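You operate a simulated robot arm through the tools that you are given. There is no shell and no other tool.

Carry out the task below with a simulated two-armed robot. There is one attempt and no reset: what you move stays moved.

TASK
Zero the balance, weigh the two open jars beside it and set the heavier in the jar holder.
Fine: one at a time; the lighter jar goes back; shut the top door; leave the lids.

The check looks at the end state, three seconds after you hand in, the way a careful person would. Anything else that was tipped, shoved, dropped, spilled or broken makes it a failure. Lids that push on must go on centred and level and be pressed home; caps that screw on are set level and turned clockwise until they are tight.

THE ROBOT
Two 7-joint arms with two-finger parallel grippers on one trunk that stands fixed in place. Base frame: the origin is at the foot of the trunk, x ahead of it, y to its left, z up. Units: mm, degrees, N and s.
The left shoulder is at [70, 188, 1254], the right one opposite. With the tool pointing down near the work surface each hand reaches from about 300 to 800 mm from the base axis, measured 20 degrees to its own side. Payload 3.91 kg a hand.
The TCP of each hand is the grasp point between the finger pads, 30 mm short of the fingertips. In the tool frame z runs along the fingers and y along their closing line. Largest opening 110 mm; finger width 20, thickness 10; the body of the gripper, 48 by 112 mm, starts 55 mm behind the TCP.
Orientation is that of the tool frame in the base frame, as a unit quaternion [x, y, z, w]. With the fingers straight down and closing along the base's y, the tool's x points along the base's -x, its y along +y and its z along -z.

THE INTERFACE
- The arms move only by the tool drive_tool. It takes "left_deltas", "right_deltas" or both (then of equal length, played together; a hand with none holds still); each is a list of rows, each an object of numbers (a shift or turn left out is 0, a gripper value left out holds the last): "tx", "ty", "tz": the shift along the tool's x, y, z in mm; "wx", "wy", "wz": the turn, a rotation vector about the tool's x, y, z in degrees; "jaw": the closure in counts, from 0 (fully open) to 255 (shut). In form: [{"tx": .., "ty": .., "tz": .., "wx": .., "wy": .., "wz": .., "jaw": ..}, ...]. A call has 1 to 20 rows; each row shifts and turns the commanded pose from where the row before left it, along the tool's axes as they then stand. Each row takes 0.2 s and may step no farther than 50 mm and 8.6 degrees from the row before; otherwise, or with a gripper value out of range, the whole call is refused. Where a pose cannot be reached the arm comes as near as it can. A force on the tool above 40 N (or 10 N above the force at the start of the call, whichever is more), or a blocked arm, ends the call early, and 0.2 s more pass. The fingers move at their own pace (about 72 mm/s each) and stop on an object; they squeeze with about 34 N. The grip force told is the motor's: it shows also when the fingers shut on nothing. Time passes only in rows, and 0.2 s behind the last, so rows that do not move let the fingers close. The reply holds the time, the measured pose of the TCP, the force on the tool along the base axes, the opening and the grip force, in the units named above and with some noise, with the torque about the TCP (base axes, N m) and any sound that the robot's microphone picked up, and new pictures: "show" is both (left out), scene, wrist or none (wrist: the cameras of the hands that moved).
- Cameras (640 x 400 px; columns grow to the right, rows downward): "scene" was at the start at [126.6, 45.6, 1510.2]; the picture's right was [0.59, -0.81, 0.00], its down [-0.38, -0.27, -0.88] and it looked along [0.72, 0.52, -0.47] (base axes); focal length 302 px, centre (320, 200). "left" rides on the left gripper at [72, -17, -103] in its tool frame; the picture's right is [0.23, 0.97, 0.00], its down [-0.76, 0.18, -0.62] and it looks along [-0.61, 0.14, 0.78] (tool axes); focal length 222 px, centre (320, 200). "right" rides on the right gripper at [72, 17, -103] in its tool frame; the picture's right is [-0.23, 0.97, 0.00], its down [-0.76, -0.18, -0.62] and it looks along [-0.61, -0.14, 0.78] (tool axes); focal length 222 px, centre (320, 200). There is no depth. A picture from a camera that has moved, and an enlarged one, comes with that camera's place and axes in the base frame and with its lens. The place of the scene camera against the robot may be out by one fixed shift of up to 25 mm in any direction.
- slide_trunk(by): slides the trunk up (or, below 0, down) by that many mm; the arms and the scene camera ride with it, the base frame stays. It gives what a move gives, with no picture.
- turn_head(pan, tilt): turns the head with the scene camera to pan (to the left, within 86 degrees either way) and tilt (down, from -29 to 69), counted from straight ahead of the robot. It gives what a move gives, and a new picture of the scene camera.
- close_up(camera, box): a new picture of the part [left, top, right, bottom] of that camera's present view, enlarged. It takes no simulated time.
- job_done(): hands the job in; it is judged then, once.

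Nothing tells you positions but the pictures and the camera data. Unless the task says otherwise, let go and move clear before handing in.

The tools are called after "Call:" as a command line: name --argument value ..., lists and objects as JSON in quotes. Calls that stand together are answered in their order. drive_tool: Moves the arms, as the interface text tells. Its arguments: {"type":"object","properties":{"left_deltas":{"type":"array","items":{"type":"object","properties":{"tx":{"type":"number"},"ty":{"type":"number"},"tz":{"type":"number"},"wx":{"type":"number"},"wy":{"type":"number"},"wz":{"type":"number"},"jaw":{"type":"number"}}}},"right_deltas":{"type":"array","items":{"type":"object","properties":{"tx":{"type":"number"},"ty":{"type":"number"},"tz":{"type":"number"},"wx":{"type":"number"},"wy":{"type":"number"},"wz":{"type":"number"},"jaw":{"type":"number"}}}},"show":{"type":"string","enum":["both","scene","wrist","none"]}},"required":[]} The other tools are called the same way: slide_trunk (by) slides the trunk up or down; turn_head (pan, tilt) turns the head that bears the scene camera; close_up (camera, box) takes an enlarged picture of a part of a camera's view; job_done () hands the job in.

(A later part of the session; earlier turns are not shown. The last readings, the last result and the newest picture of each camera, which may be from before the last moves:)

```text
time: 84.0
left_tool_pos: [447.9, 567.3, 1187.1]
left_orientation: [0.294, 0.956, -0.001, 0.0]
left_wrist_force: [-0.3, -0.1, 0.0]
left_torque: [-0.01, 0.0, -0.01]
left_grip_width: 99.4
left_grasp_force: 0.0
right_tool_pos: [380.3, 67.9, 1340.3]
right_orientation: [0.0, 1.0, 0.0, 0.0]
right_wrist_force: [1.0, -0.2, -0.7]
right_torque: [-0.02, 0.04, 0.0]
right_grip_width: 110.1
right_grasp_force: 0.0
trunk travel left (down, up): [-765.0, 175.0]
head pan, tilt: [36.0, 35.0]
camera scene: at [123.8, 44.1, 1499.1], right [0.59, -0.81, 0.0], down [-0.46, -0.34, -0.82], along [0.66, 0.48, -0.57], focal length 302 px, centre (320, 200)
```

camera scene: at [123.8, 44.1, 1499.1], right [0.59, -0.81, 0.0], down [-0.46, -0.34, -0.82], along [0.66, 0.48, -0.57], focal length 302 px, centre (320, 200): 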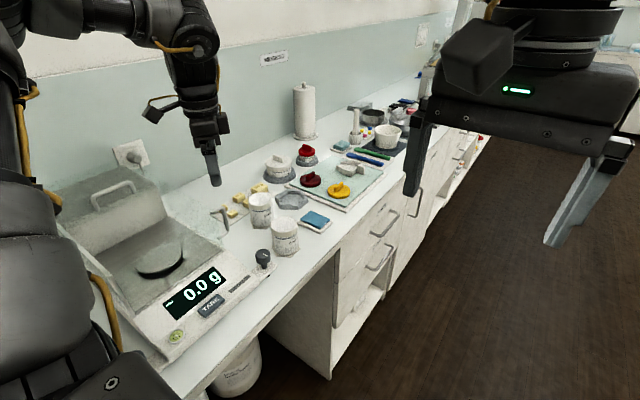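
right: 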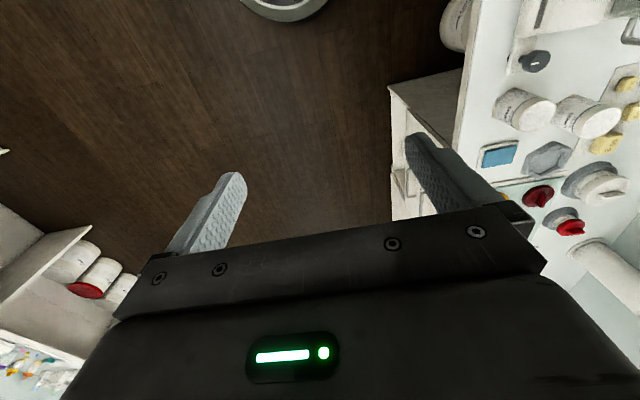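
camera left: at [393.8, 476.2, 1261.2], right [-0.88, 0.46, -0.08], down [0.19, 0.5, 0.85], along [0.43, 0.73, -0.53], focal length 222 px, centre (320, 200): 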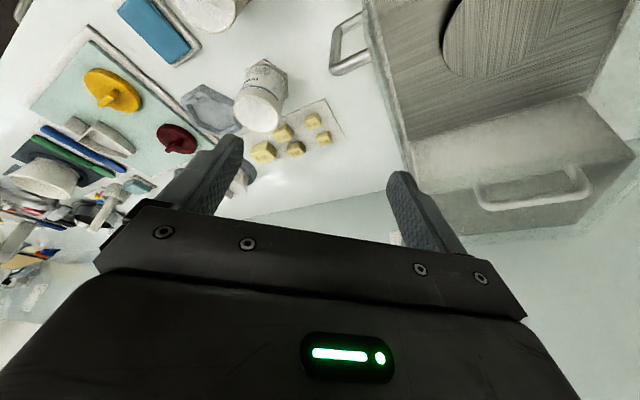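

Call:
drive_tool --left_deltas '[{"wz": 8.5}, {"wz": 8.5}, {"wz": 8.5}, {"wz": 8.5}, {"wz": 8.5}, {"wz": 8.5}, {"wz": 8.5}, {"wz": 8.5}, {"wz": 8.5}, {"wz": 8.5}, {"wz": 8.5}, {"wz": 8.5}, {"wz": 8.5}]' --show "both"

```text
time: 86.8
left_tool_pos: [447.4, 566.7, 1188.4]
left_orientation: [0.953, 0.304, 0.001, 0.0]
left_wrist_force: [-0.1, 0.8, -0.3]
left_torque: [-0.01, -0.01, 0.0]
left_grip_width: 98.8
left_grasp_force: 0.1
right_tool_pos: [379.9, 66.0, 1341.4]
right_orientation: [0.0, 1.0, 0.0, 0.0]
right_wrist_force: [-1.0, -0.1, -0.7]
right_torque: [0.01, 0.01, 0.02]
right_grip_width: 110.0
right_grasp_force: 0.0
trunk travel left (down, up): [-765.0, 175.0]
head pan, tilt: [36.0, 35.0]
camera scene: at [124.0, 43.9, 1499.1], right [0.59, -0.81, 0.0], down [-0.46, -0.34, -0.82], along [0.66, 0.48, -0.57], focal length 302 px, centre (320, 200)
camera left: at [497.4, 621.8, 1291.8], right [0.75, -0.66, 0.0], down [-0.52, -0.58, 0.62], along [-0.41, -0.47, -0.78], focal length 222 px, centre (320, 200)
```

scene: 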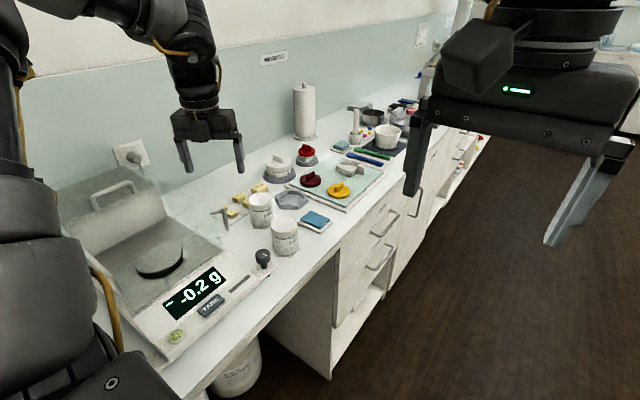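
left: 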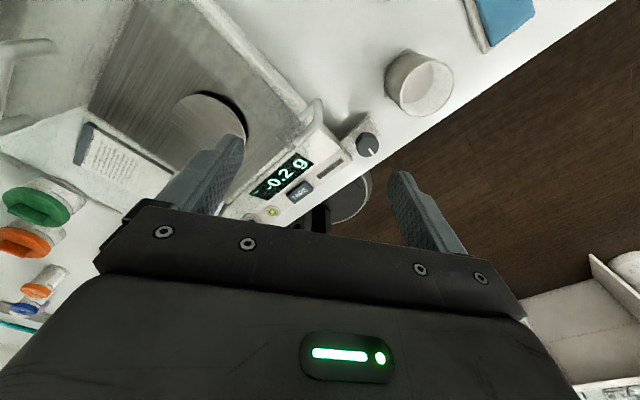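

The flipped orientation works with no limits. I'll move above the heavier jar and tilt 40° forward.

Call:
drive_tool --left_deltas '[{"tx": 10.5, "ty": 34.1, "tz": 14.5}, {"tx": 10.5, "ty": 34.1, "tz": 14.5}, {"tx": 10.5, "ty": 34.1, "tz": 14.5}, {"tx": 10.5, "ty": 34.1, "tz": 14.5}, {"wy": 8}, {"wy": 8}, {"wy": 8}, {"wy": 8}, {"wy": 8}]'

```text
time: 88.8
left_tool_pos: [561.1, 479.3, 1130.1]
left_orientation: [0.895, 0.286, 0.327, -0.104]
left_wrist_force: [0.0, 0.6, -0.2]
left_torque: [0.0, 0.05, -0.02]
left_grip_width: 99.0
left_grasp_force: 0.1
right_tool_pos: [379.8, 67.1, 1341.5]
right_orientation: [-0.001, 1.0, 0.0, -0.001]
right_wrist_force: [0.3, -0.2, 0.5]
right_torque: [0.0, -0.04, 0.01]
right_grip_width: 109.9
right_grasp_force: 0.0
trunk travel left (down, up): [-765.0, 175.0]
head pan, tilt: [36.0, 35.0]
camera scene: at [123.5, 43.6, 1499.2], right [0.59, -0.81, 0.0], down [-0.46, -0.34, -0.82], along [0.66, 0.48, -0.57], focal length 302 px, centre (320, 200)
camera left: at [541.4, 486.9, 1255.5], right [0.71, -0.69, 0.15], down [-0.7, -0.72, -0.01], along [0.11, -0.09, -0.99], focal length 222 px, centre (320, 200)
```

scene: 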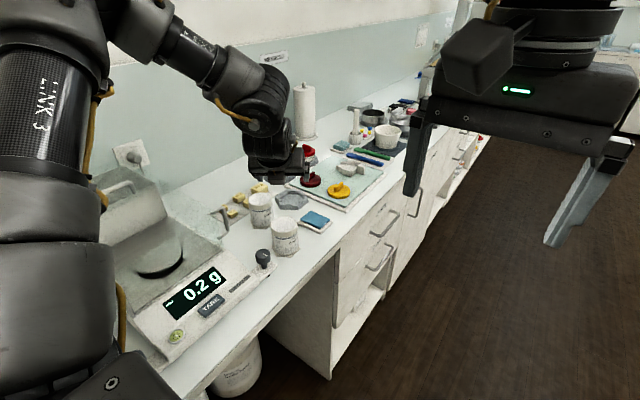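
left: 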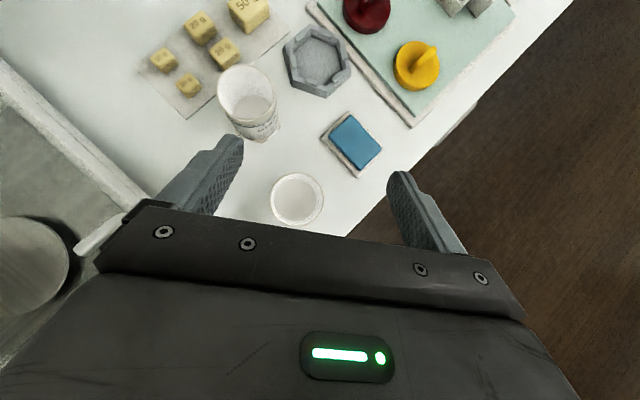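

This gives a top-down view. Before gripping, I'll test reach and measure the holder from directly above.

Call:
drive_tool --left_deltas '[{"tx": 27, "ty": -2.1, "tz": 35.8}, {"tx": 27, "ty": -2.1, "tz": 35.8}, {"tx": 27, "ty": -2.1, "tz": 35.8}, {"tx": 27, "ty": -2.1, "tz": 35.8}, {"tx": 27, "ty": -2.1, "tz": 35.8}]'

Call:
close_up --camera "left" --box '[240, 120, 400, 240]'

```text
time: 90.0
left_tool_pos: [732.6, 616.7, 1076.9]
left_orientation: [0.896, 0.286, 0.324, -0.104]
left_wrist_force: [0.4, -0.4, -0.5]
left_torque: [-0.01, 0.01, 0.02]
left_grip_width: 99.3
left_grasp_force: 0.0
right_tool_pos: [382.8, 68.5, 1341.0]
right_orientation: [-0.001, 1.0, 0.0, -0.001]
right_wrist_force: [0.4, 0.6, 0.6]
right_torque: [-0.02, 0.0, -0.01]
right_grip_width: 109.9
right_grasp_force: 0.0
trunk travel left (down, up): [-765.0, 175.0]
head pan, tilt: [36.0, 35.0]
camera scene: at [126.6, 45.2, 1498.8], right [0.59, -0.81, 0.0], down [-0.47, -0.34, -0.82], along [0.66, 0.48, -0.58], focal length 302 px, centre (320, 200)
camera left: at [714.2, 624.1, 1203.3], right [0.71, -0.69, 0.14], down [-0.7, -0.71, -0.01], along [0.11, -0.1, -0.99], focal length 222 px, centre (320, 200)
```

scene: 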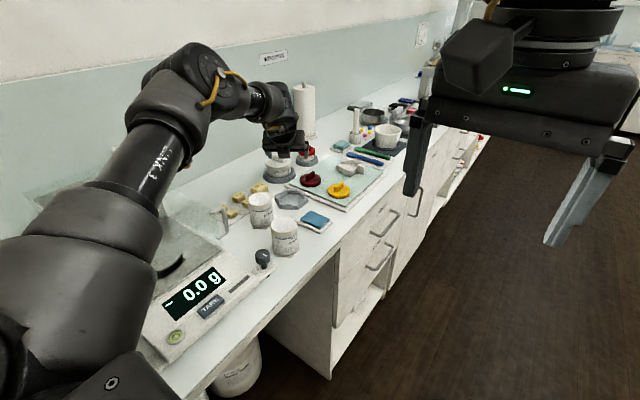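
left: 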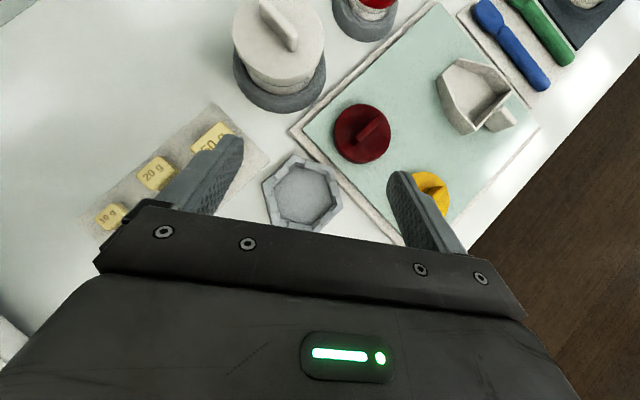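

```text
3.33 times, centred on (320, 180) of left
camera zoom: at [714.2, 624.1, 1203.3], right [0.71, -0.69, 0.14], down [-0.7, -0.71, -0.01], along [0.11, -0.1, -0.99], focal length 740 px, centre (320, 267)
```

zoom: 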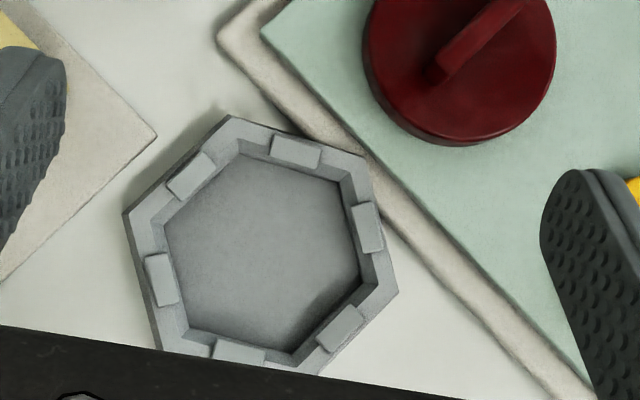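

Fully reachable, with a clear top-down view. I'll zoom in to measure the recess precisely.

Call:
close_up --camera "left" --box '[258, 146, 348, 236]'

```text
4.44 times, centred on (303, 191) of left
camera zoom: at [714.2, 624.1, 1203.3], right [0.71, -0.69, 0.14], down [-0.7, -0.71, -0.01], along [0.11, -0.1, -0.99], focal length 987 px, centre (396, 240)
```

zoom: 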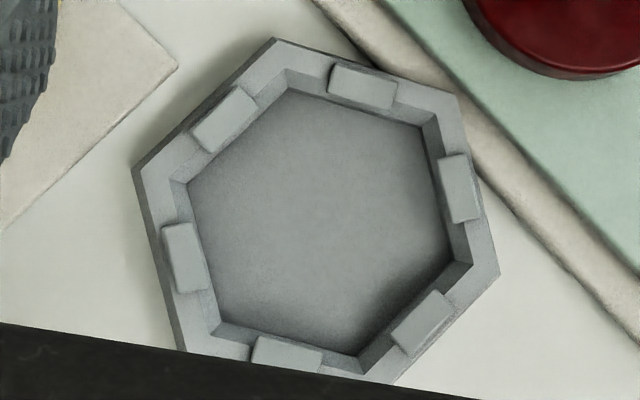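

The recess is tapered with a lead-in (floor radius ≈40.8 mm, against the jar foot's ≈40.5), and its centre is about (+1.9,−1.7) from the present TCP. I'll go back over the heavier jar by exact deltas.

Call:
drive_tool --left_deltas '[{"tx": -37.94, "ty": 1.5, "tz": -24}, {"tx": -37.94, "ty": 1.5, "tz": -24}, {"tx": -37.94, "ty": 1.5, "tz": -24}, {"tx": -37.94, "ty": 1.5, "tz": -24}, {"tx": -37.94, "ty": 1.5, "tz": -24}, {}]'

Call:
close_up --camera "left" --box '[220, 100, 420, 240]'

```text
time: 91.4
left_tool_pos: [556.4, 477.5, 1053.8]
left_orientation: [0.895, 0.286, 0.325, -0.103]
left_wrist_force: [-0.1, 1.1, 0.1]
left_torque: [0.02, 0.03, 0.01]
left_grip_width: 99.1
left_grasp_force: 0.0
right_tool_pos: [381.2, 66.8, 1341.2]
right_orientation: [0.0, 1.0, -0.001, -0.001]
right_wrist_force: [0.4, -0.5, -0.2]
right_torque: [-0.03, 0.02, -0.02]
right_grip_width: 110.0
right_grasp_force: 0.0
trunk travel left (down, up): [-765.0, 175.0]
head pan, tilt: [36.0, 35.0]
camera scene: at [124.7, 44.5, 1499.0], right [0.59, -0.81, 0.0], down [-0.46, -0.34, -0.82], along [0.66, 0.48, -0.57], focal length 302 px, centre (320, 200)
camera left: at [536.8, 486.0, 1179.7], right [0.71, -0.69, 0.15], down [-0.7, -0.72, -0.01], along [0.11, -0.09, -0.99], focal length 222 px, centre (320, 200)
```

scene: 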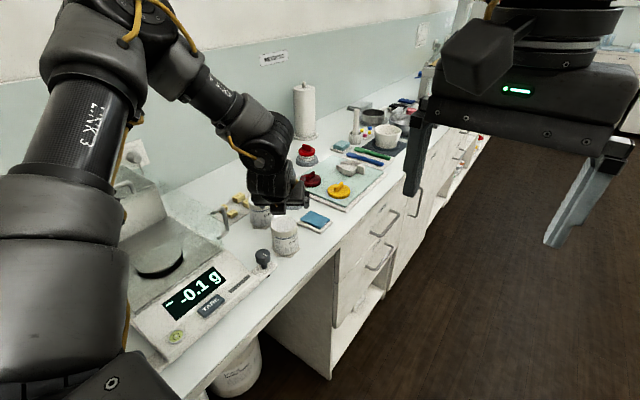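
left: 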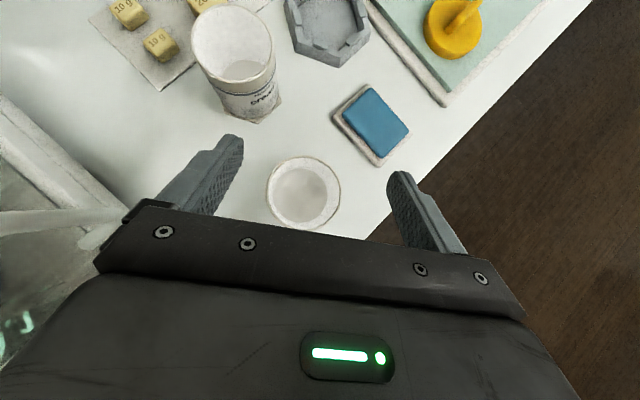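

```text
2.86 times, centred on (320, 170) of left
camera zoom: at [536.8, 486.0, 1179.7], right [0.71, -0.69, 0.15], down [-0.7, -0.72, -0.01], along [0.11, -0.09, -0.99], focal length 635 px, centre (320, 286)
```

zoom: 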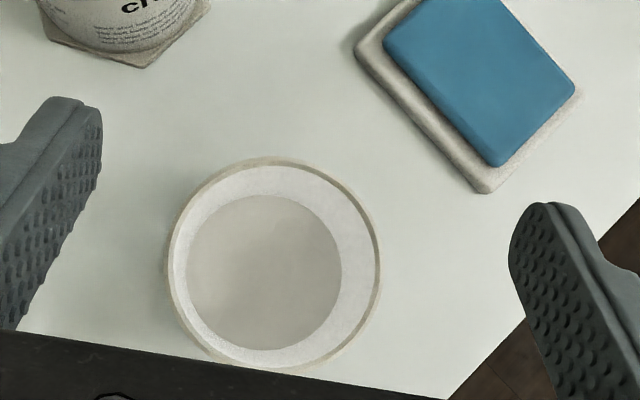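

Readings right after a move show overshoot, so I'll let the arm settle and re-measure the jar.

Call:
drive_tool --left_deltas '[{}, {}, {}, {}]' --show "none"

Call:
close_up --camera "left" --box '[250, 140, 370, 240]'

Call:
drive_tool --left_deltas '[{}]' --show "none"

```text
time: 92.4
left_tool_pos: [555.6, 479.0, 1053.6]
left_orientation: [0.896, 0.287, 0.324, -0.104]
left_wrist_force: [-0.3, 0.3, -0.1]
left_torque: [0.04, 0.03, 0.01]
left_grip_width: 99.1
left_grasp_force: 0.0
right_tool_pos: [380.6, 67.4, 1341.1]
right_orientation: [0.0, 1.0, 0.0, 0.0]
right_wrist_force: [0.6, -0.5, -0.6]
right_torque: [0.0, 0.01, -0.02]
right_grip_width: 110.2
right_grasp_force: 0.1
trunk travel left (down, up): [-765.0, 175.0]
head pan, tilt: [36.0, 35.0]
```

```text
4.00 times, centred on (310, 190) of left
camera zoom: at [536.6, 485.7, 1180.1], right [0.71, -0.69, 0.15], down [-0.7, -0.72, -0.01], along [0.11, -0.09, -0.99], focal length 888 px, centre (360, 240)
```

zoom: 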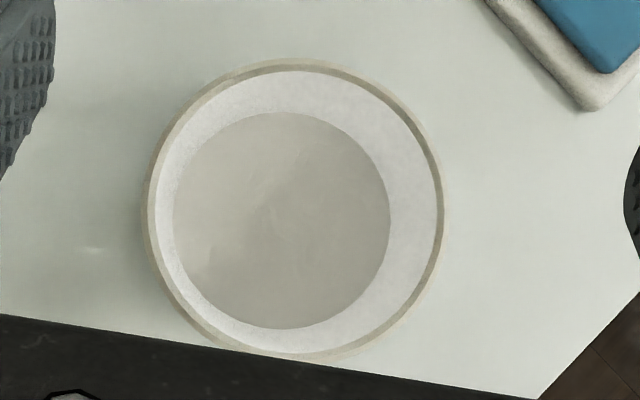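

```text
time: 92.8
left_tool_pos: [555.6, 479.5, 1053.4]
left_orientation: [0.895, 0.287, 0.325, -0.104]
left_wrist_force: [0.7, 0.4, 0.0]
left_torque: [0.02, -0.02, 0.0]
left_grip_width: 99.1
left_grasp_force: 0.1
right_tool_pos: [379.6, 66.6, 1341.5]
right_orientation: [0.0, 1.0, 0.0, 0.0]
right_wrist_force: [0.0, -0.3, 0.2]
right_torque: [0.0, 0.0, 0.01]
right_grip_width: 110.2
right_grasp_force: 0.0
trunk travel left (down, up): [-765.0, 175.0]
head pan, tilt: [36.0, 35.0]
```

I'll do one settled measurement over the holder too, with the same camera geometry, so the offset between jar and holder is precise.

Call:
drive_tool --left_deltas '[{"tx": 37.94, "ty": -1.5, "tz": 24}, {"tx": 37.94, "ty": -1.5, "tz": 24}, {"tx": 37.94, "ty": -1.5, "tz": 24}, {"tx": 37.94, "ty": -1.5, "tz": 24}, {"tx": 37.94, "ty": -1.5, "tz": 24}, {}, {}, {}, {}, {}]' --show "none"

Call:
close_up --camera "left" --box '[258, 146, 348, 236]'

Call:
drive_tool --left_deltas '[{}]' --show "none"

```text
time: 95.0
left_tool_pos: [732.9, 613.7, 1082.6]
left_orientation: [0.895, 0.286, 0.326, -0.104]
left_wrist_force: [-0.5, 0.3, 0.1]
left_torque: [-0.01, -0.01, -0.01]
left_grip_width: 99.1
left_grasp_force: 0.0
right_tool_pos: [381.5, 66.7, 1341.4]
right_orientation: [0.0, 1.0, 0.001, 0.0]
right_wrist_force: [-0.2, -0.5, 0.0]
right_torque: [0.0, 0.01, 0.02]
right_grip_width: 110.1
right_grasp_force: 0.2
trunk travel left (down, up): [-765.0, 175.0]
head pan, tilt: [36.0, 35.0]
```

```text
4.44 times, centred on (303, 191) of left
camera zoom: at [714.8, 621.8, 1209.4], right [0.71, -0.69, 0.15], down [-0.7, -0.72, -0.01], along [0.11, -0.09, -0.99], focal length 987 px, centre (396, 240)
```

zoom: 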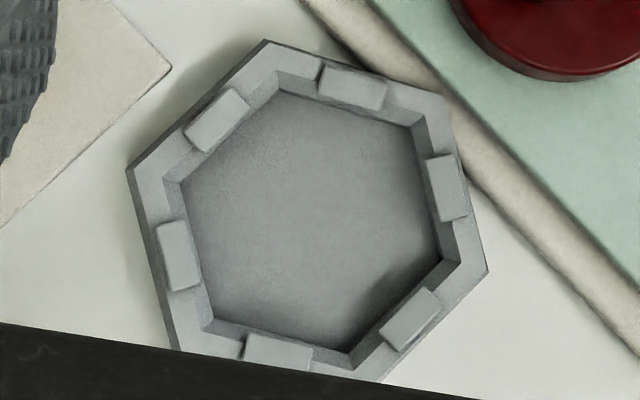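

```text
time: 95.4
left_tool_pos: [733.2, 614.9, 1082.8]
left_orientation: [0.895, 0.287, 0.325, -0.105]
left_wrist_force: [1.2, 0.2, 0.1]
left_torque: [0.0, 0.01, 0.0]
left_grip_width: 99.1
left_grasp_force: 0.1
right_tool_pos: [381.1, 67.4, 1341.0]
right_orientation: [-0.002, 1.0, 0.0, -0.001]
right_wrist_force: [0.5, -0.2, -0.3]
right_torque: [0.0, -0.01, 0.0]
right_grip_width: 110.0
right_grasp_force: 0.1
trunk travel left (down, up): [-765.0, 175.0]
head pan, tilt: [36.0, 35.0]
```

The jar-to-holder displacement is (180.1, 131.9) mm. I'll return, centre exactly over the jar and descend.

Call:
drive_tool --left_deltas '[{"tx": -38, "ty": 0.56, "tz": -24.04}, {"tx": -38, "ty": 0.56, "tz": -24.04}, {"tx": -38, "ty": 0.56, "tz": -24.04}, {"tx": -38, "ty": 0.56, "tz": -24.04}, {"tx": -38, "ty": 0.56, "tz": -24.04}, {}, {}, {"tx": -13.8, "tz": 16.5}, {"tx": -13.8, "tz": 16.5}]'

Call:
close_up --camera "scene" --box '[210, 150, 350, 270]'

```text
time: 97.4
left_tool_pos: [552.5, 485.7, 1008.5]
left_orientation: [0.895, 0.286, 0.325, -0.104]
left_wrist_force: [-0.1, 0.2, -0.4]
left_torque: [-0.01, 0.01, -0.01]
left_grip_width: 99.4
left_grasp_force: 0.1
right_tool_pos: [381.8, 68.8, 1339.8]
right_orientation: [0.0, 1.0, -0.001, 0.0]
right_wrist_force: [-0.1, -1.0, -0.7]
right_torque: [0.0, 0.03, 0.01]
right_grip_width: 109.9
right_grasp_force: 0.1
trunk travel left (down, up): [-765.0, 175.0]
head pan, tilt: [36.0, 35.0]
camera scene: at [125.2, 45.1, 1499.0], right [0.59, -0.81, 0.0], down [-0.46, -0.34, -0.82], along [0.66, 0.48, -0.57], focal length 302 px, centre (320, 200)
camera left: at [533.4, 492.5, 1134.1], right [0.71, -0.69, 0.15], down [-0.7, -0.72, -0.01], along [0.11, -0.09, -0.99], focal length 222 px, centre (320, 200)
```

scene: 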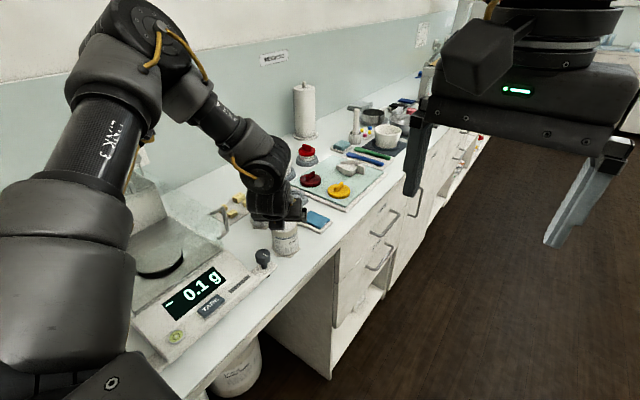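
left: 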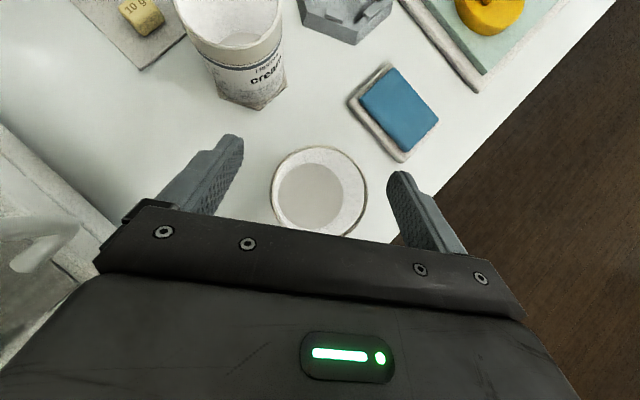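

```text
3.33 times, centred on (280, 210) of scene
camera zoom: at [125.2, 45.1, 1499.0], right [0.59, -0.81, 0.0], down [-0.46, -0.34, -0.82], along [0.66, 0.48, -0.57], focal length 1005 px, centre (453, 167)
```

zoom: 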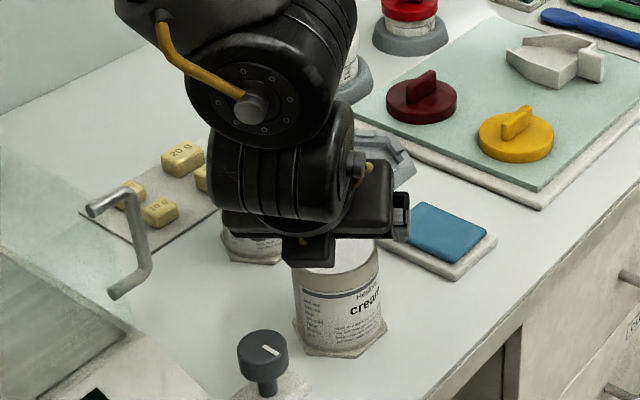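

The fingers straddle the jar symmetrically. I'll descend the rest and close.

Call:
drive_tool --left_deltas '[{"tx": -9, "tz": 10.8}, {"tx": -9, "tz": 10.8}, {"tx": -9, "tz": 10.8}, {}, {}, {"jaw": 80}, {"jaw": 255}, {}, {}, {}]'

```text
time: 99.6
left_tool_pos: [552.4, 482.4, 966.1]
left_orientation: [0.895, 0.287, 0.325, -0.104]
left_wrist_force: [0.1, -0.1, -0.4]
left_torque: [-0.02, -0.01, 0.02]
left_grip_width: 70.7
left_grasp_force: 33.8
right_tool_pos: [381.1, 67.3, 1339.9]
right_orientation: [0.001, 1.0, 0.0, 0.0]
right_wrist_force: [-0.6, -0.3, -0.2]
right_torque: [0.01, -0.01, 0.04]
right_grip_width: 110.2
right_grasp_force: 0.1
trunk travel left (down, up): [-765.0, 175.0]
head pan, tilt: [36.0, 35.0]
camera scene: at [124.1, 44.2, 1499.1], right [0.59, -0.81, 0.0], down [-0.46, -0.34, -0.82], along [0.66, 0.48, -0.57], focal length 302 px, centre (320, 200)
camera left: at [533.3, 490.7, 1091.4], right [0.71, -0.69, 0.15], down [-0.7, -0.72, -0.01], along [0.11, -0.09, -0.99], focal length 222 px, centre (320, 200)
```

scene: 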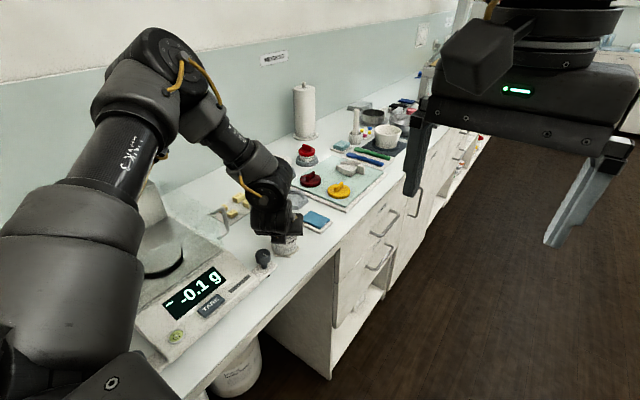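
left: 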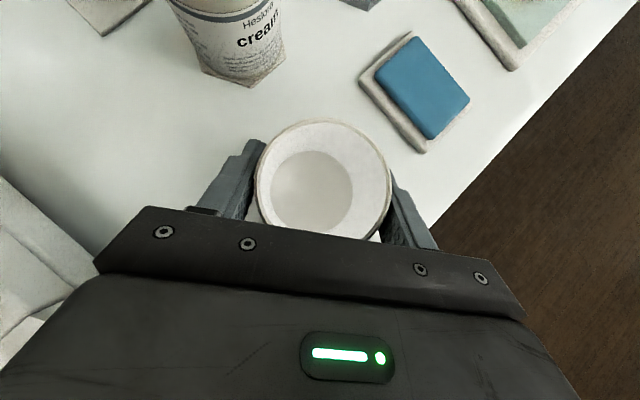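

Gripped. I'll zoom to verify the jar's centre in the hand.

Call:
close_up --camera "left" --box '[230, 100, 410, 250]'

```text
2.67 times, centred on (320, 175) of left
camera zoom: at [533.3, 490.7, 1091.4], right [0.71, -0.69, 0.15], down [-0.7, -0.72, -0.01], along [0.11, -0.09, -0.99], focal length 592 px, centre (320, 267)
```

zoom: 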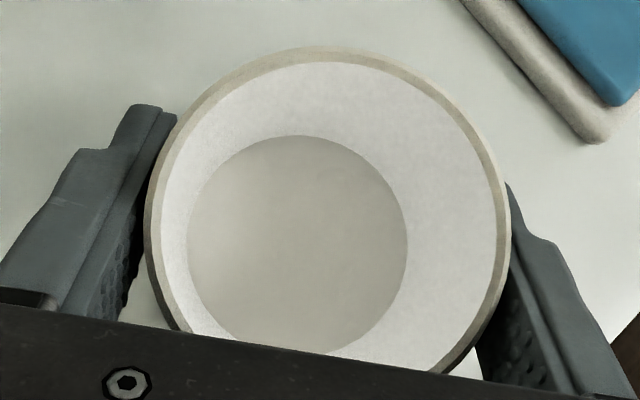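

The jar centre coincides with the TCP within about 0.5 mm. I'll lift 100 mm and translate exactly (180.1, 131.9) to above the holder.

Call:
drive_tool --left_deltas '[{"tx": 3.2, "tz": -3.8}, {"tx": 6.4, "tz": -7.7}, {"tx": 16, "tz": -19.2}, {"tx": 19.3, "tz": -23}, {"tx": 19.3, "tz": -23}, {}, {"tx": 14, "tz": 11.75, "ty": -0.27}, {"tx": 28.6, "tz": 24, "ty": -0.53}, {"tx": 28.6, "tz": 24, "ty": -0.53}, {"tx": 28.6, "tz": 24, "ty": -0.53}, {"tx": 28.6, "tz": 24, "ty": -0.53}, {"tx": 28.6, "tz": 24, "ty": -0.54}, {"tx": 14, "tz": 11.75, "ty": -0.27}, {}, {}, {}]'

Call:
close_up --camera "scene" --box '[210, 130, 350, 240]'

```text
time: 103.0
left_tool_pos: [732.1, 612.9, 1063.4]
left_orientation: [0.896, 0.286, 0.325, -0.103]
left_wrist_force: [-0.1, 0.0, -0.4]
left_torque: [-0.01, -0.02, 0.02]
left_grip_width: 70.6
left_grasp_force: 34.1
right_tool_pos: [380.2, 67.9, 1340.1]
right_orientation: [0.0, 1.0, 0.0, 0.0]
right_wrist_force: [0.1, -0.4, -0.6]
right_torque: [-0.01, 0.02, -0.01]
right_grip_width: 110.0
right_grasp_force: 0.0
trunk travel left (down, up): [-765.0, 175.0]
head pan, tilt: [36.0, 35.0]
camera scene: at [124.2, 44.5, 1499.0], right [0.59, -0.81, 0.0], down [-0.46, -0.34, -0.82], along [0.66, 0.48, -0.57], focal length 302 px, centre (320, 200)
camera left: at [712.5, 620.4, 1190.3], right [0.71, -0.69, 0.15], down [-0.7, -0.72, -0.01], along [0.11, -0.09, -0.99], focal length 222 px, centre (320, 200)
```

scene: 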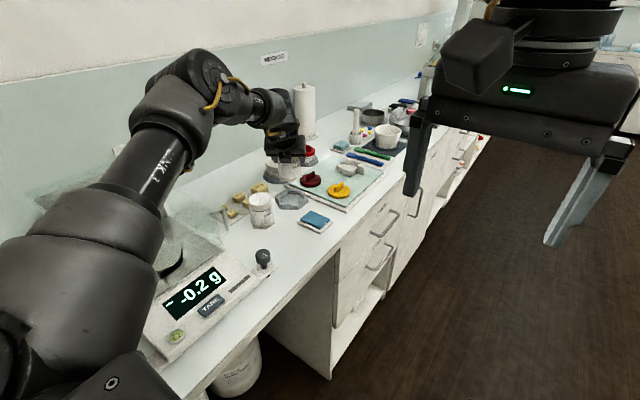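
left: 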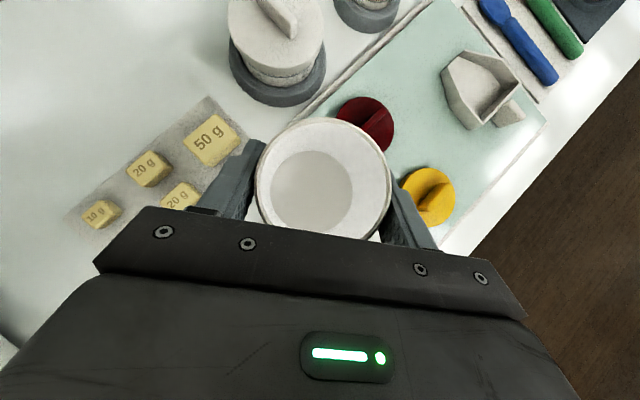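

```text
3.64 times, centred on (280, 185) of scene
camera zoom: at [124.2, 44.5, 1499.0], right [0.59, -0.81, 0.0], down [-0.46, -0.34, -0.82], along [0.66, 0.48, -0.57], focal length 1097 px, centre (466, 254)
```

zoom: 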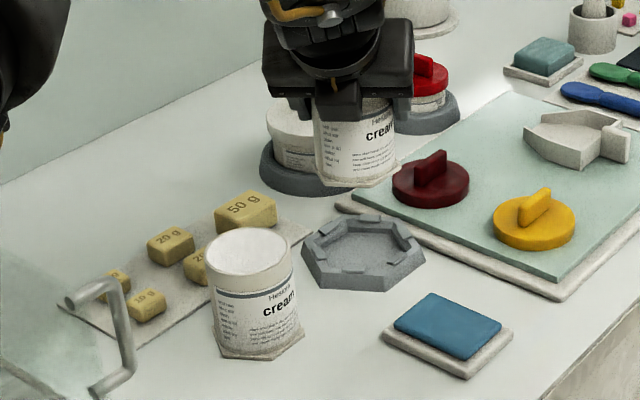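

Call:
drive_tool --left_deltas '[{"tx": -12.86, "tz": 15.32}, {"tx": -12.86, "tz": 15.32}, {"tx": -12.86, "tz": 15.32}, {"tx": -6.43, "tz": 7.66}, {}, {}, {}]'

Call:
close_up --camera "scene" --box '[260, 150, 340, 220]'

Call:
close_up --camera "left" --box '[220, 80, 420, 250]'

```text
time: 104.6
left_tool_pos: [701.4, 609.5, 1012.7]
left_orientation: [0.896, 0.286, 0.325, -0.103]
left_wrist_force: [-0.5, 0.1, -0.9]
left_torque: [0.0, 0.04, 0.0]
left_grip_width: 70.7
left_grasp_force: 33.9
left hand out of reach, approached as far as the arm can: row 1, 2, 3, 4
right_tool_pos: [380.8, 67.3, 1340.4]
right_orientation: [0.001, 1.0, 0.0, 0.001]
right_wrist_force: [-0.5, 0.5, -0.3]
right_torque: [-0.02, 0.01, 0.03]
right_grip_width: 109.9
right_grasp_force: 0.0
trunk travel left (down, up): [-765.0, 175.0]
head pan, tilt: [36.0, 35.0]
camera scene: at [124.2, 44.3, 1499.0], right [0.59, -0.81, 0.0], down [-0.46, -0.34, -0.82], along [0.66, 0.48, -0.57], focal length 302 px, centre (320, 200)
camera left: at [682.4, 616.9, 1139.4], right [0.71, -0.69, 0.15], down [-0.7, -0.72, -0.01], along [0.11, -0.09, -0.99], focal length 222 px, centre (320, 200)
```

scene: 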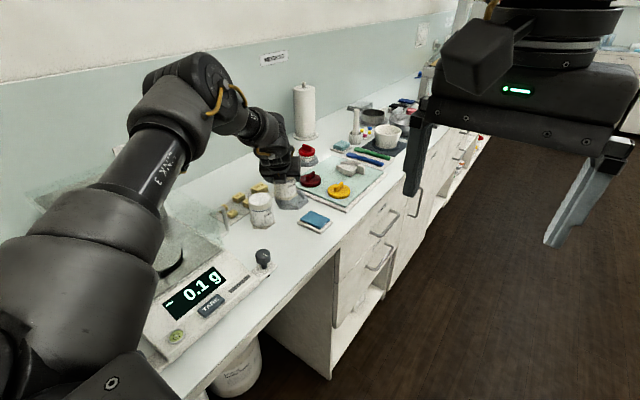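
left: 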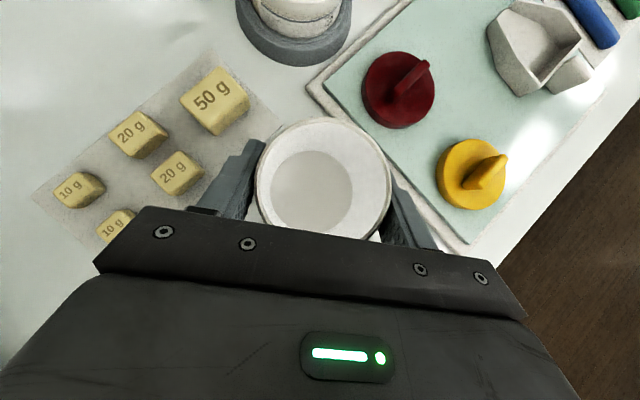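

```text
5.71 times, centred on (300, 185) of scene
camera zoom: at [124.2, 44.3, 1499.0], right [0.59, -0.81, 0.0], down [-0.46, -0.34, -0.82], along [0.66, 0.48, -0.57], focal length 1723 px, centre (434, 286)
```

zoom: 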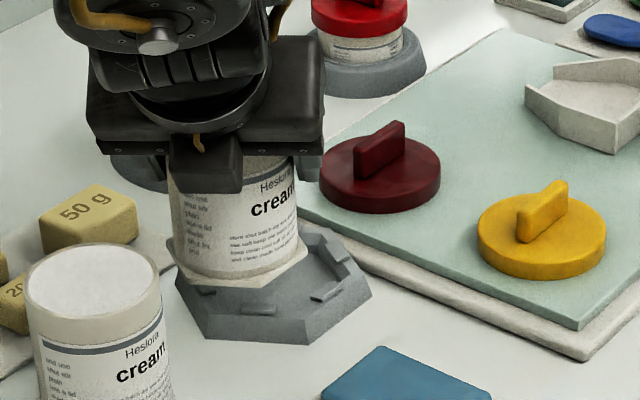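

```text
2.35 times, centred on (320, 165) of left
camera zoom: at [682.4, 616.9, 1139.4], right [0.71, -0.69, 0.15], down [-0.7, -0.72, -0.01], along [0.11, -0.09, -0.99], focal length 523 px, centre (320, 282)
```

zoom: 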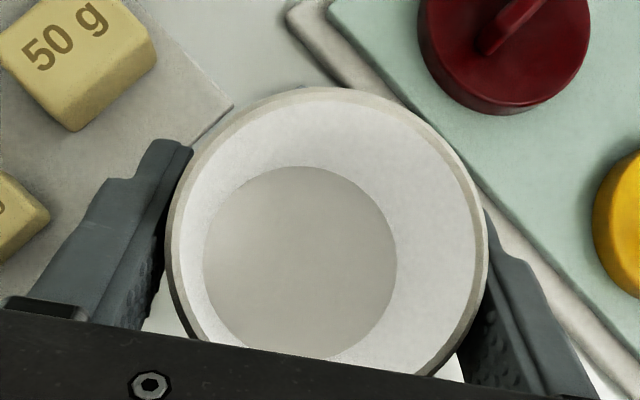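

At the lower height the arm runs out of reach, but the trunk can slide down with the arm held. I'll return to the hold pose above the holder (reachable at z≈1080) and then lower the jar vertically with the trunk.

Call:
drive_tool --left_deltas '[{"tx": 21.5, "tz": -25.7}, {"tx": 21.5, "tz": -25.7}, {"tx": 11.2, "tz": 9.35, "ty": 7.1}, {"tx": 11.1, "tz": 9.35, "ty": 7.1}, {}, {}, {}, {}]' --show "none"

Call:
drive_tool --left_deltas '[{}]' --show "none"

Call:
drive_tool --left_deltas '[{}]' --show "wrist"

```text
time: 106.4
left_tool_pos: [733.0, 613.8, 1081.8]
left_orientation: [0.895, 0.287, 0.325, -0.105]
left_wrist_force: [0.2, 0.2, -0.6]
left_torque: [0.02, -0.03, -0.01]
left_grip_width: 70.5
left_grasp_force: 33.7
right_tool_pos: [380.4, 67.4, 1341.9]
right_orientation: [-0.001, 1.0, 0.0, -0.001]
right_wrist_force: [-0.4, 0.2, -0.5]
right_torque: [0.02, -0.01, 0.02]
right_grip_width: 109.8
right_grasp_force: 0.0
trunk travel left (down, up): [-765.0, 175.0]
head pan, tilt: [36.0, 35.0]
```

```text
time: 106.8
left_tool_pos: [733.3, 614.7, 1080.0]
left_orientation: [0.896, 0.286, 0.325, -0.104]
left_wrist_force: [1.2, 0.0, -0.6]
left_torque: [-0.01, -0.01, -0.01]
left_grip_width: 70.4
left_grasp_force: 33.9
right_tool_pos: [381.1, 65.4, 1340.4]
right_orientation: [0.001, 1.0, 0.0, 0.0]
right_wrist_force: [0.4, 0.3, 0.2]
right_torque: [-0.01, 0.0, 0.01]
right_grip_width: 110.1
right_grasp_force: 0.1
trunk travel left (down, up): [-765.0, 175.0]
head pan, tilt: [36.0, 35.0]
```

```text
time: 107.2
left_tool_pos: [733.4, 613.9, 1081.5]
left_orientation: [0.895, 0.286, 0.325, -0.103]
left_wrist_force: [0.8, 0.2, -1.4]
left_torque: [0.01, 0.0, -0.02]
left_grip_width: 70.8
left_grasp_force: 34.3
right_tool_pos: [380.7, 66.6, 1340.6]
right_orientation: [0.0, 1.0, 0.0, 0.0]
right_wrist_force: [-0.1, -0.7, -0.3]
right_torque: [-0.03, -0.03, 0.01]
right_grip_width: 110.0
right_grasp_force: 0.2
trunk travel left (down, up): [-765.0, 175.0]
head pan, tilt: [36.0, 35.0]
camera left: at [715.0, 621.9, 1206.8], right [0.71, -0.69, 0.15], down [-0.7, -0.72, -0.01], along [0.11, -0.09, -0.99], focal length 222 px, centre (320, 200)
```

left: 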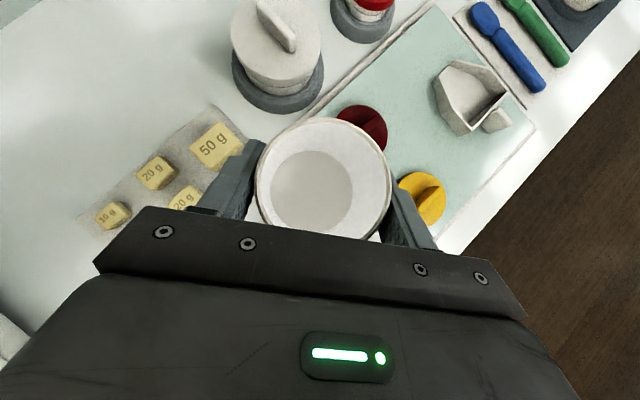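

Settled at (733.2,614.1), within 0.7 mm of the target. I'll slide the trunk down 75 mm and check the alignment above the rim.

Call:
drive_tool --left_deltas '[{"tx": 0.3, "tz": 0.2, "ty": -0.5}, {}]' --show "none"

Call:
slide_trunk --by -75

Call:
drive_tool --left_deltas '[{}, {}, {}]' --show "both"

Call:
close_up --camera "scene" --box '[240, 110, 350, 200]'

```text
time: 107.8
left_tool_pos: [733.5, 616.1, 1081.7]
left_orientation: [0.895, 0.287, 0.325, -0.104]
left_wrist_force: [-0.3, -0.3, -1.7]
left_torque: [-0.01, -0.02, 0.01]
left_grip_width: 70.5
left_grasp_force: 34.1
right_tool_pos: [380.1, 65.9, 1340.7]
right_orientation: [0.0, 1.0, -0.001, 0.0]
right_wrist_force: [0.6, 0.1, 0.0]
right_torque: [0.0, 0.0, 0.03]
right_grip_width: 110.2
right_grasp_force: 0.1
trunk travel left (down, up): [-765.0, 175.0]
head pan, tilt: [36.0, 35.0]
```

```text
time: 108.9
left_tool_pos: [731.9, 615.1, 1006.1]
left_orientation: [0.895, 0.287, 0.324, -0.104]
left_wrist_force: [0.3, 0.7, -0.7]
left_torque: [-0.02, 0.0, 0.0]
left_grip_width: 70.8
left_grasp_force: 34.4
right_tool_pos: [379.6, 67.0, 1265.8]
right_orientation: [0.0, 1.0, -0.001, 0.0]
right_wrist_force: [0.1, 0.3, 0.3]
right_torque: [0.03, 0.0, 0.01]
right_grip_width: 109.9
right_grasp_force: 0.1
trunk travel left (down, up): [-690.0, 250.0]
head pan, tilt: [36.0, 35.0]
```

```text
time: 109.7
left_tool_pos: [733.7, 614.8, 1006.7]
left_orientation: [0.895, 0.287, 0.325, -0.104]
left_wrist_force: [-0.1, -0.5, -1.5]
left_torque: [-0.03, -0.03, 0.01]
left_grip_width: 71.0
left_grasp_force: 34.3
right_tool_pos: [381.4, 68.1, 1265.6]
right_orientation: [0.0, 1.0, 0.0, 0.0]
right_wrist_force: [0.2, -1.0, -0.5]
right_torque: [0.01, -0.01, 0.0]
right_grip_width: 110.1
right_grasp_force: 0.0
trunk travel left (down, up): [-690.0, 250.0]
head pan, tilt: [36.0, 35.0]
camera scene: at [124.1, 44.2, 1424.1], right [0.59, -0.81, 0.0], down [-0.46, -0.34, -0.82], along [0.66, 0.48, -0.57], focal length 302 px, centre (320, 200)
camera left: at [714.6, 622.4, 1132.2], right [0.71, -0.69, 0.15], down [-0.7, -0.72, -0.01], along [0.11, -0.09, -0.99], focal length 222 px, centre (320, 200)
```

scene: 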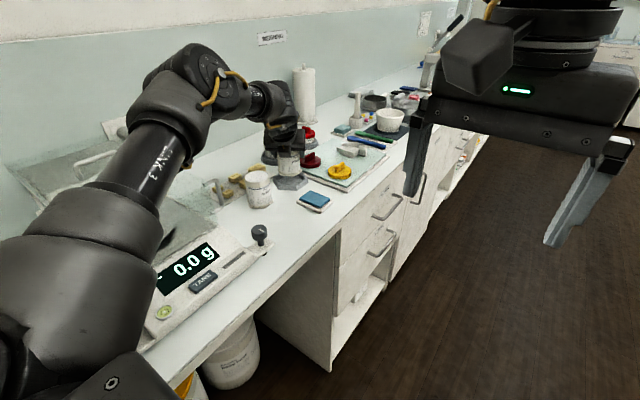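
left: 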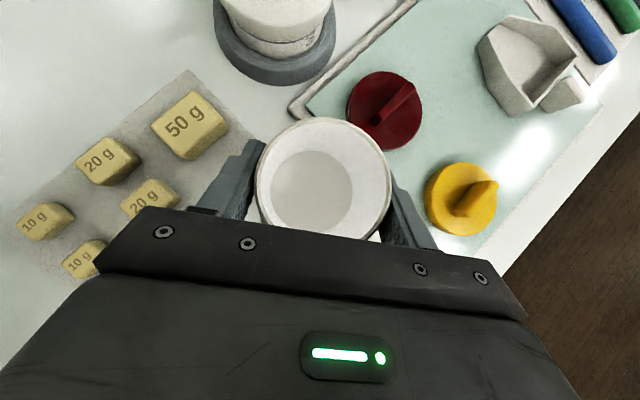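

```text
4.44 times, centred on (295, 155) of scene
camera zoom: at [124.1, 44.2, 1424.1], right [0.59, -0.81, 0.0], down [-0.46, -0.34, -0.82], along [0.66, 0.48, -0.57], focal length 1340 px, centre (431, 400)
```

zoom: 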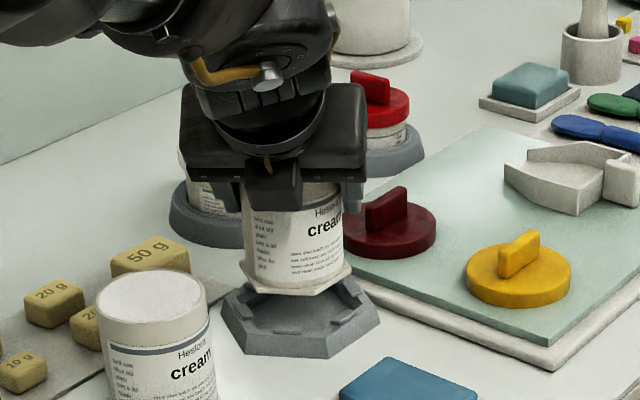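

Alignment looks right in both views. I'll lower further in smaller steps, watching force.

Call:
slide_trunk --by -20

Call:
slide_trunk --by -5

Call:
close_up --camera "scene" --box '[250, 90, 330, 190]'

```text
time: 110.3
left_tool_pos: [732.1, 615.1, 986.7]
left_orientation: [0.895, 0.287, 0.325, -0.104]
left_wrist_force: [0.0, -0.4, -0.8]
left_torque: [-0.03, -0.02, -0.01]
left_grip_width: 70.5
left_grasp_force: 33.0
right_tool_pos: [380.7, 67.6, 1244.9]
right_orientation: [0.001, 1.0, 0.001, 0.0]
right_wrist_force: [0.6, -1.0, 0.0]
right_torque: [0.02, -0.02, 0.0]
right_grip_width: 109.7
right_grasp_force: 0.1
trunk travel left (down, up): [-670.0, 270.0]
head pan, tilt: [36.0, 35.0]
```

```text
time: 110.9
left_tool_pos: [733.1, 615.2, 981.3]
left_orientation: [0.895, 0.286, 0.325, -0.104]
left_wrist_force: [0.0, -0.1, -1.3]
left_torque: [0.0, -0.03, 0.03]
left_grip_width: 70.7
left_grasp_force: 34.0
right_tool_pos: [381.3, 66.9, 1241.0]
right_orientation: [0.0, 1.0, 0.001, 0.0]
right_wrist_force: [0.3, 0.0, 0.2]
right_torque: [0.0, -0.02, 0.02]
right_grip_width: 109.9
right_grasp_force: 0.2
trunk travel left (down, up): [-665.0, 275.0]
head pan, tilt: [36.0, 35.0]
```

```text
4.00 times, centred on (290, 140) of scene
camera zoom: at [124.3, 44.4, 1399.0], right [0.59, -0.81, 0.0], down [-0.46, -0.34, -0.82], along [0.66, 0.48, -0.57], focal length 1206 px, centre (440, 440)
```

zoom: 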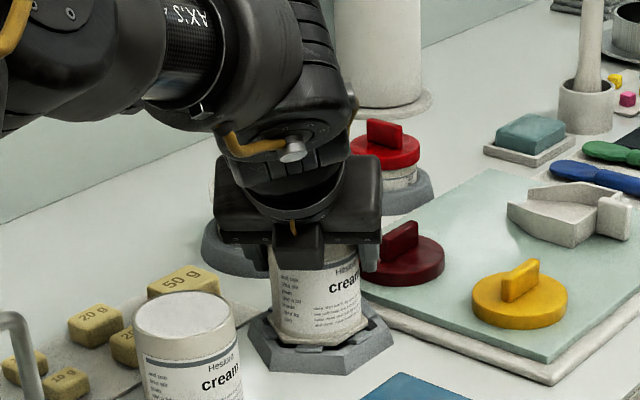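

Call:
slide_trunk --by -4

Call:
slide_trunk --by -3

```text
time: 111.4
left_tool_pos: [734.3, 615.3, 977.3]
left_orientation: [0.895, 0.286, 0.325, -0.104]
left_wrist_force: [-0.6, -0.2, -0.1]
left_torque: [0.01, -0.03, 0.03]
left_grip_width: 70.3
left_grasp_force: 33.6
right_tool_pos: [381.8, 68.2, 1236.4]
right_orientation: [0.0, 1.0, -0.001, 0.0]
right_wrist_force: [0.4, 0.4, 0.0]
right_torque: [0.0, 0.0, 0.02]
right_grip_width: 110.0
right_grasp_force: 0.1
trunk travel left (down, up): [-661.0, 279.0]
head pan, tilt: [36.0, 35.0]
```

```text
time: 111.9
left_tool_pos: [734.3, 616.0, 975.1]
left_orientation: [0.895, 0.286, 0.326, -0.103]
left_wrist_force: [0.1, 0.5, 0.2]
left_torque: [0.05, 0.02, -0.03]
left_grip_width: 70.5
left_grasp_force: 34.4
right_tool_pos: [379.6, 67.3, 1233.8]
right_orientation: [0.0, 1.0, 0.0, 0.0]
right_wrist_force: [-0.2, 0.6, 0.4]
right_torque: [0.0, 0.02, -0.02]
right_grip_width: 110.1
right_grasp_force: 0.2
trunk travel left (down, up): [-658.0, 282.0]
head pan, tilt: [36.0, 35.0]
```

Call:
slide_trunk --by -2

Call:
slide_trunk --by -1

Call:
close_up --camera "scene" --box '[250, 90, 330, 190]'

```text
time: 112.5
left_tool_pos: [732.8, 615.0, 975.8]
left_orientation: [0.894, 0.286, 0.328, -0.104]
left_wrist_force: [2.1, 2.2, 8.3]
left_torque: [0.19, 0.22, -0.12]
left_grip_width: 70.6
left_grasp_force: 34.0
right_tool_pos: [379.8, 67.6, 1232.6]
right_orientation: [-0.001, 1.0, 0.0, 0.001]
right_wrist_force: [-0.3, -0.4, 0.8]
right_torque: [-0.02, 0.01, -0.02]
right_grip_width: 109.9
right_grasp_force: 0.1
trunk travel left (down, up): [-656.0, 284.0]
head pan, tilt: [36.0, 35.0]
```

```text
time: 113.0
left_tool_pos: [732.9, 614.8, 969.3]
left_orientation: [0.896, 0.285, 0.325, -0.103]
left_wrist_force: [3.8, 2.7, -2.7]
left_torque: [0.15, -0.32, -0.06]
left_grip_width: 70.7
left_grasp_force: 34.0
right_tool_pos: [382.0, 67.1, 1230.0]
right_orientation: [0.0, 1.0, 0.0, -0.001]
right_wrist_force: [-0.2, -0.8, -0.2]
right_torque: [-0.01, 0.0, 0.01]
right_grip_width: 110.0
right_grasp_force: 0.1
trunk travel left (down, up): [-655.0, 285.0]
head pan, tilt: [36.0, 35.0]
```

```text
4.00 times, centred on (290, 140) of scene
camera zoom: at [124.6, 44.4, 1388.8], right [0.59, -0.81, 0.0], down [-0.46, -0.34, -0.82], along [0.66, 0.48, -0.57], focal length 1206 px, centre (440, 440)
```

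zoom: 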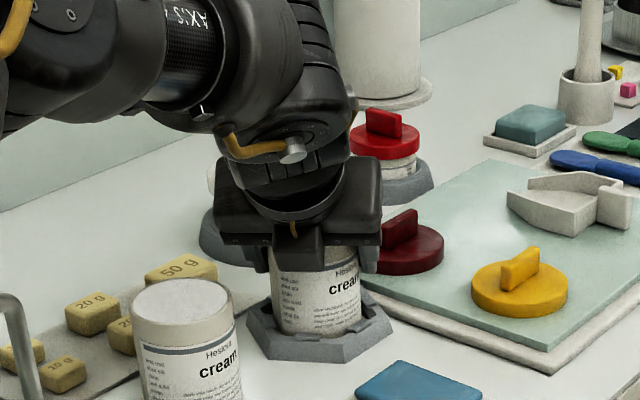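

The jar met the tabs at about 8 N and then slipped in, to z 969. I'll press slightly more to confirm it's seated on the floor.

Call:
slide_trunk --by -1

Call:
slide_trunk --by -1

Call:
close_up --camera "scene" --box '[265, 130, 325, 185]'

```text
time: 113.5
left_tool_pos: [732.5, 614.6, 968.7]
left_orientation: [0.895, 0.286, 0.325, -0.104]
left_wrist_force: [2.0, -0.9, -2.0]
left_torque: [-0.04, -0.11, -0.04]
left_grip_width: 70.8
left_grasp_force: 34.2
right_tool_pos: [381.1, 67.8, 1230.2]
right_orientation: [0.0, 1.0, 0.0, 0.0]
right_wrist_force: [-0.9, 0.3, 0.1]
right_torque: [0.02, 0.0, 0.0]
right_grip_width: 109.9
right_grasp_force: 0.1
trunk travel left (down, up): [-654.0, 286.0]
head pan, tilt: [36.0, 35.0]
```

```text
time: 114.0
left_tool_pos: [733.3, 615.8, 969.5]
left_orientation: [0.895, 0.287, 0.325, -0.104]
left_wrist_force: [1.7, -1.1, -1.2]
left_torque: [-0.04, -0.07, -0.02]
left_grip_width: 70.6
left_grasp_force: 33.7
right_tool_pos: [381.0, 67.2, 1228.8]
right_orientation: [0.0, 1.0, 0.0, 0.0]
right_wrist_force: [0.0, 0.6, 0.5]
right_torque: [0.03, -0.01, 0.01]
right_grip_width: 109.9
right_grasp_force: 0.0
trunk travel left (down, up): [-653.0, 287.0]
head pan, tilt: [36.0, 35.0]
```

```text
7.27 times, centred on (295, 158) of scene
camera zoom: at [124.3, 44.1, 1387.0], right [0.59, -0.81, 0.0], down [-0.46, -0.34, -0.82], along [0.66, 0.48, -0.57], focal length 2193 px, centre (502, 509)
```

zoom: 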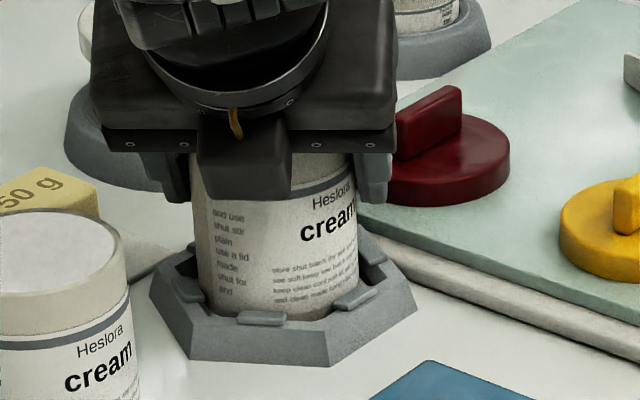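

The jar's foot is inside, under the tabs. I'll keep lowering until the floor contact shows.

Call:
slide_trunk --by -2

Call:
drive_tool --left_deltas '[{}]' --show "none"

```text
time: 114.5
left_tool_pos: [734.0, 615.4, 968.9]
left_orientation: [0.895, 0.286, 0.326, -0.104]
left_wrist_force: [1.5, 0.1, 4.0]
left_torque: [-0.02, 0.09, -0.02]
left_grip_width: 70.6
left_grasp_force: 34.3
right_tool_pos: [379.2, 66.9, 1226.3]
right_orientation: [-0.001, 1.0, 0.0, 0.0]
right_wrist_force: [-0.3, -0.1, 0.0]
right_torque: [0.01, -0.03, 0.02]
right_grip_width: 109.9
right_grasp_force: 0.1
trunk travel left (down, up): [-651.0, 289.0]
head pan, tilt: [36.0, 35.0]
```

```text
time: 114.9
left_tool_pos: [732.8, 614.7, 968.5]
left_orientation: [0.895, 0.287, 0.326, -0.104]
left_wrist_force: [2.7, 1.6, 5.9]
left_torque: [0.0, 0.06, -0.09]
left_grip_width: 70.6
left_grasp_force: 34.3
right_tool_pos: [380.8, 65.5, 1227.0]
right_orientation: [-0.002, 1.0, 0.0, 0.0]
right_wrist_force: [0.0, -0.9, -0.4]
right_torque: [-0.03, 0.01, 0.02]
right_grip_width: 109.7
right_grasp_force: 0.0
trunk travel left (down, up): [-651.0, 289.0]
head pan, tilt: [36.0, 35.0]
```

Call:
slide_trunk --by -2

```text
time: 115.4
left_tool_pos: [732.7, 613.8, 969.5]
left_orientation: [0.895, 0.287, 0.327, -0.104]
left_wrist_force: [5.1, 4.4, 15.0]
left_torque: [0.09, 0.16, -0.17]
left_grip_width: 70.8
left_grasp_force: 33.9
right_tool_pos: [379.9, 66.6, 1225.6]
right_orientation: [-0.001, 1.0, 0.0, 0.001]
right_wrist_force: [0.8, -0.4, 0.6]
right_torque: [0.01, 0.0, 0.02]
right_grip_width: 110.1
right_grasp_force: 0.0
trunk travel left (down, up): [-649.0, 291.0]
head pan, tilt: [36.0, 35.0]
```

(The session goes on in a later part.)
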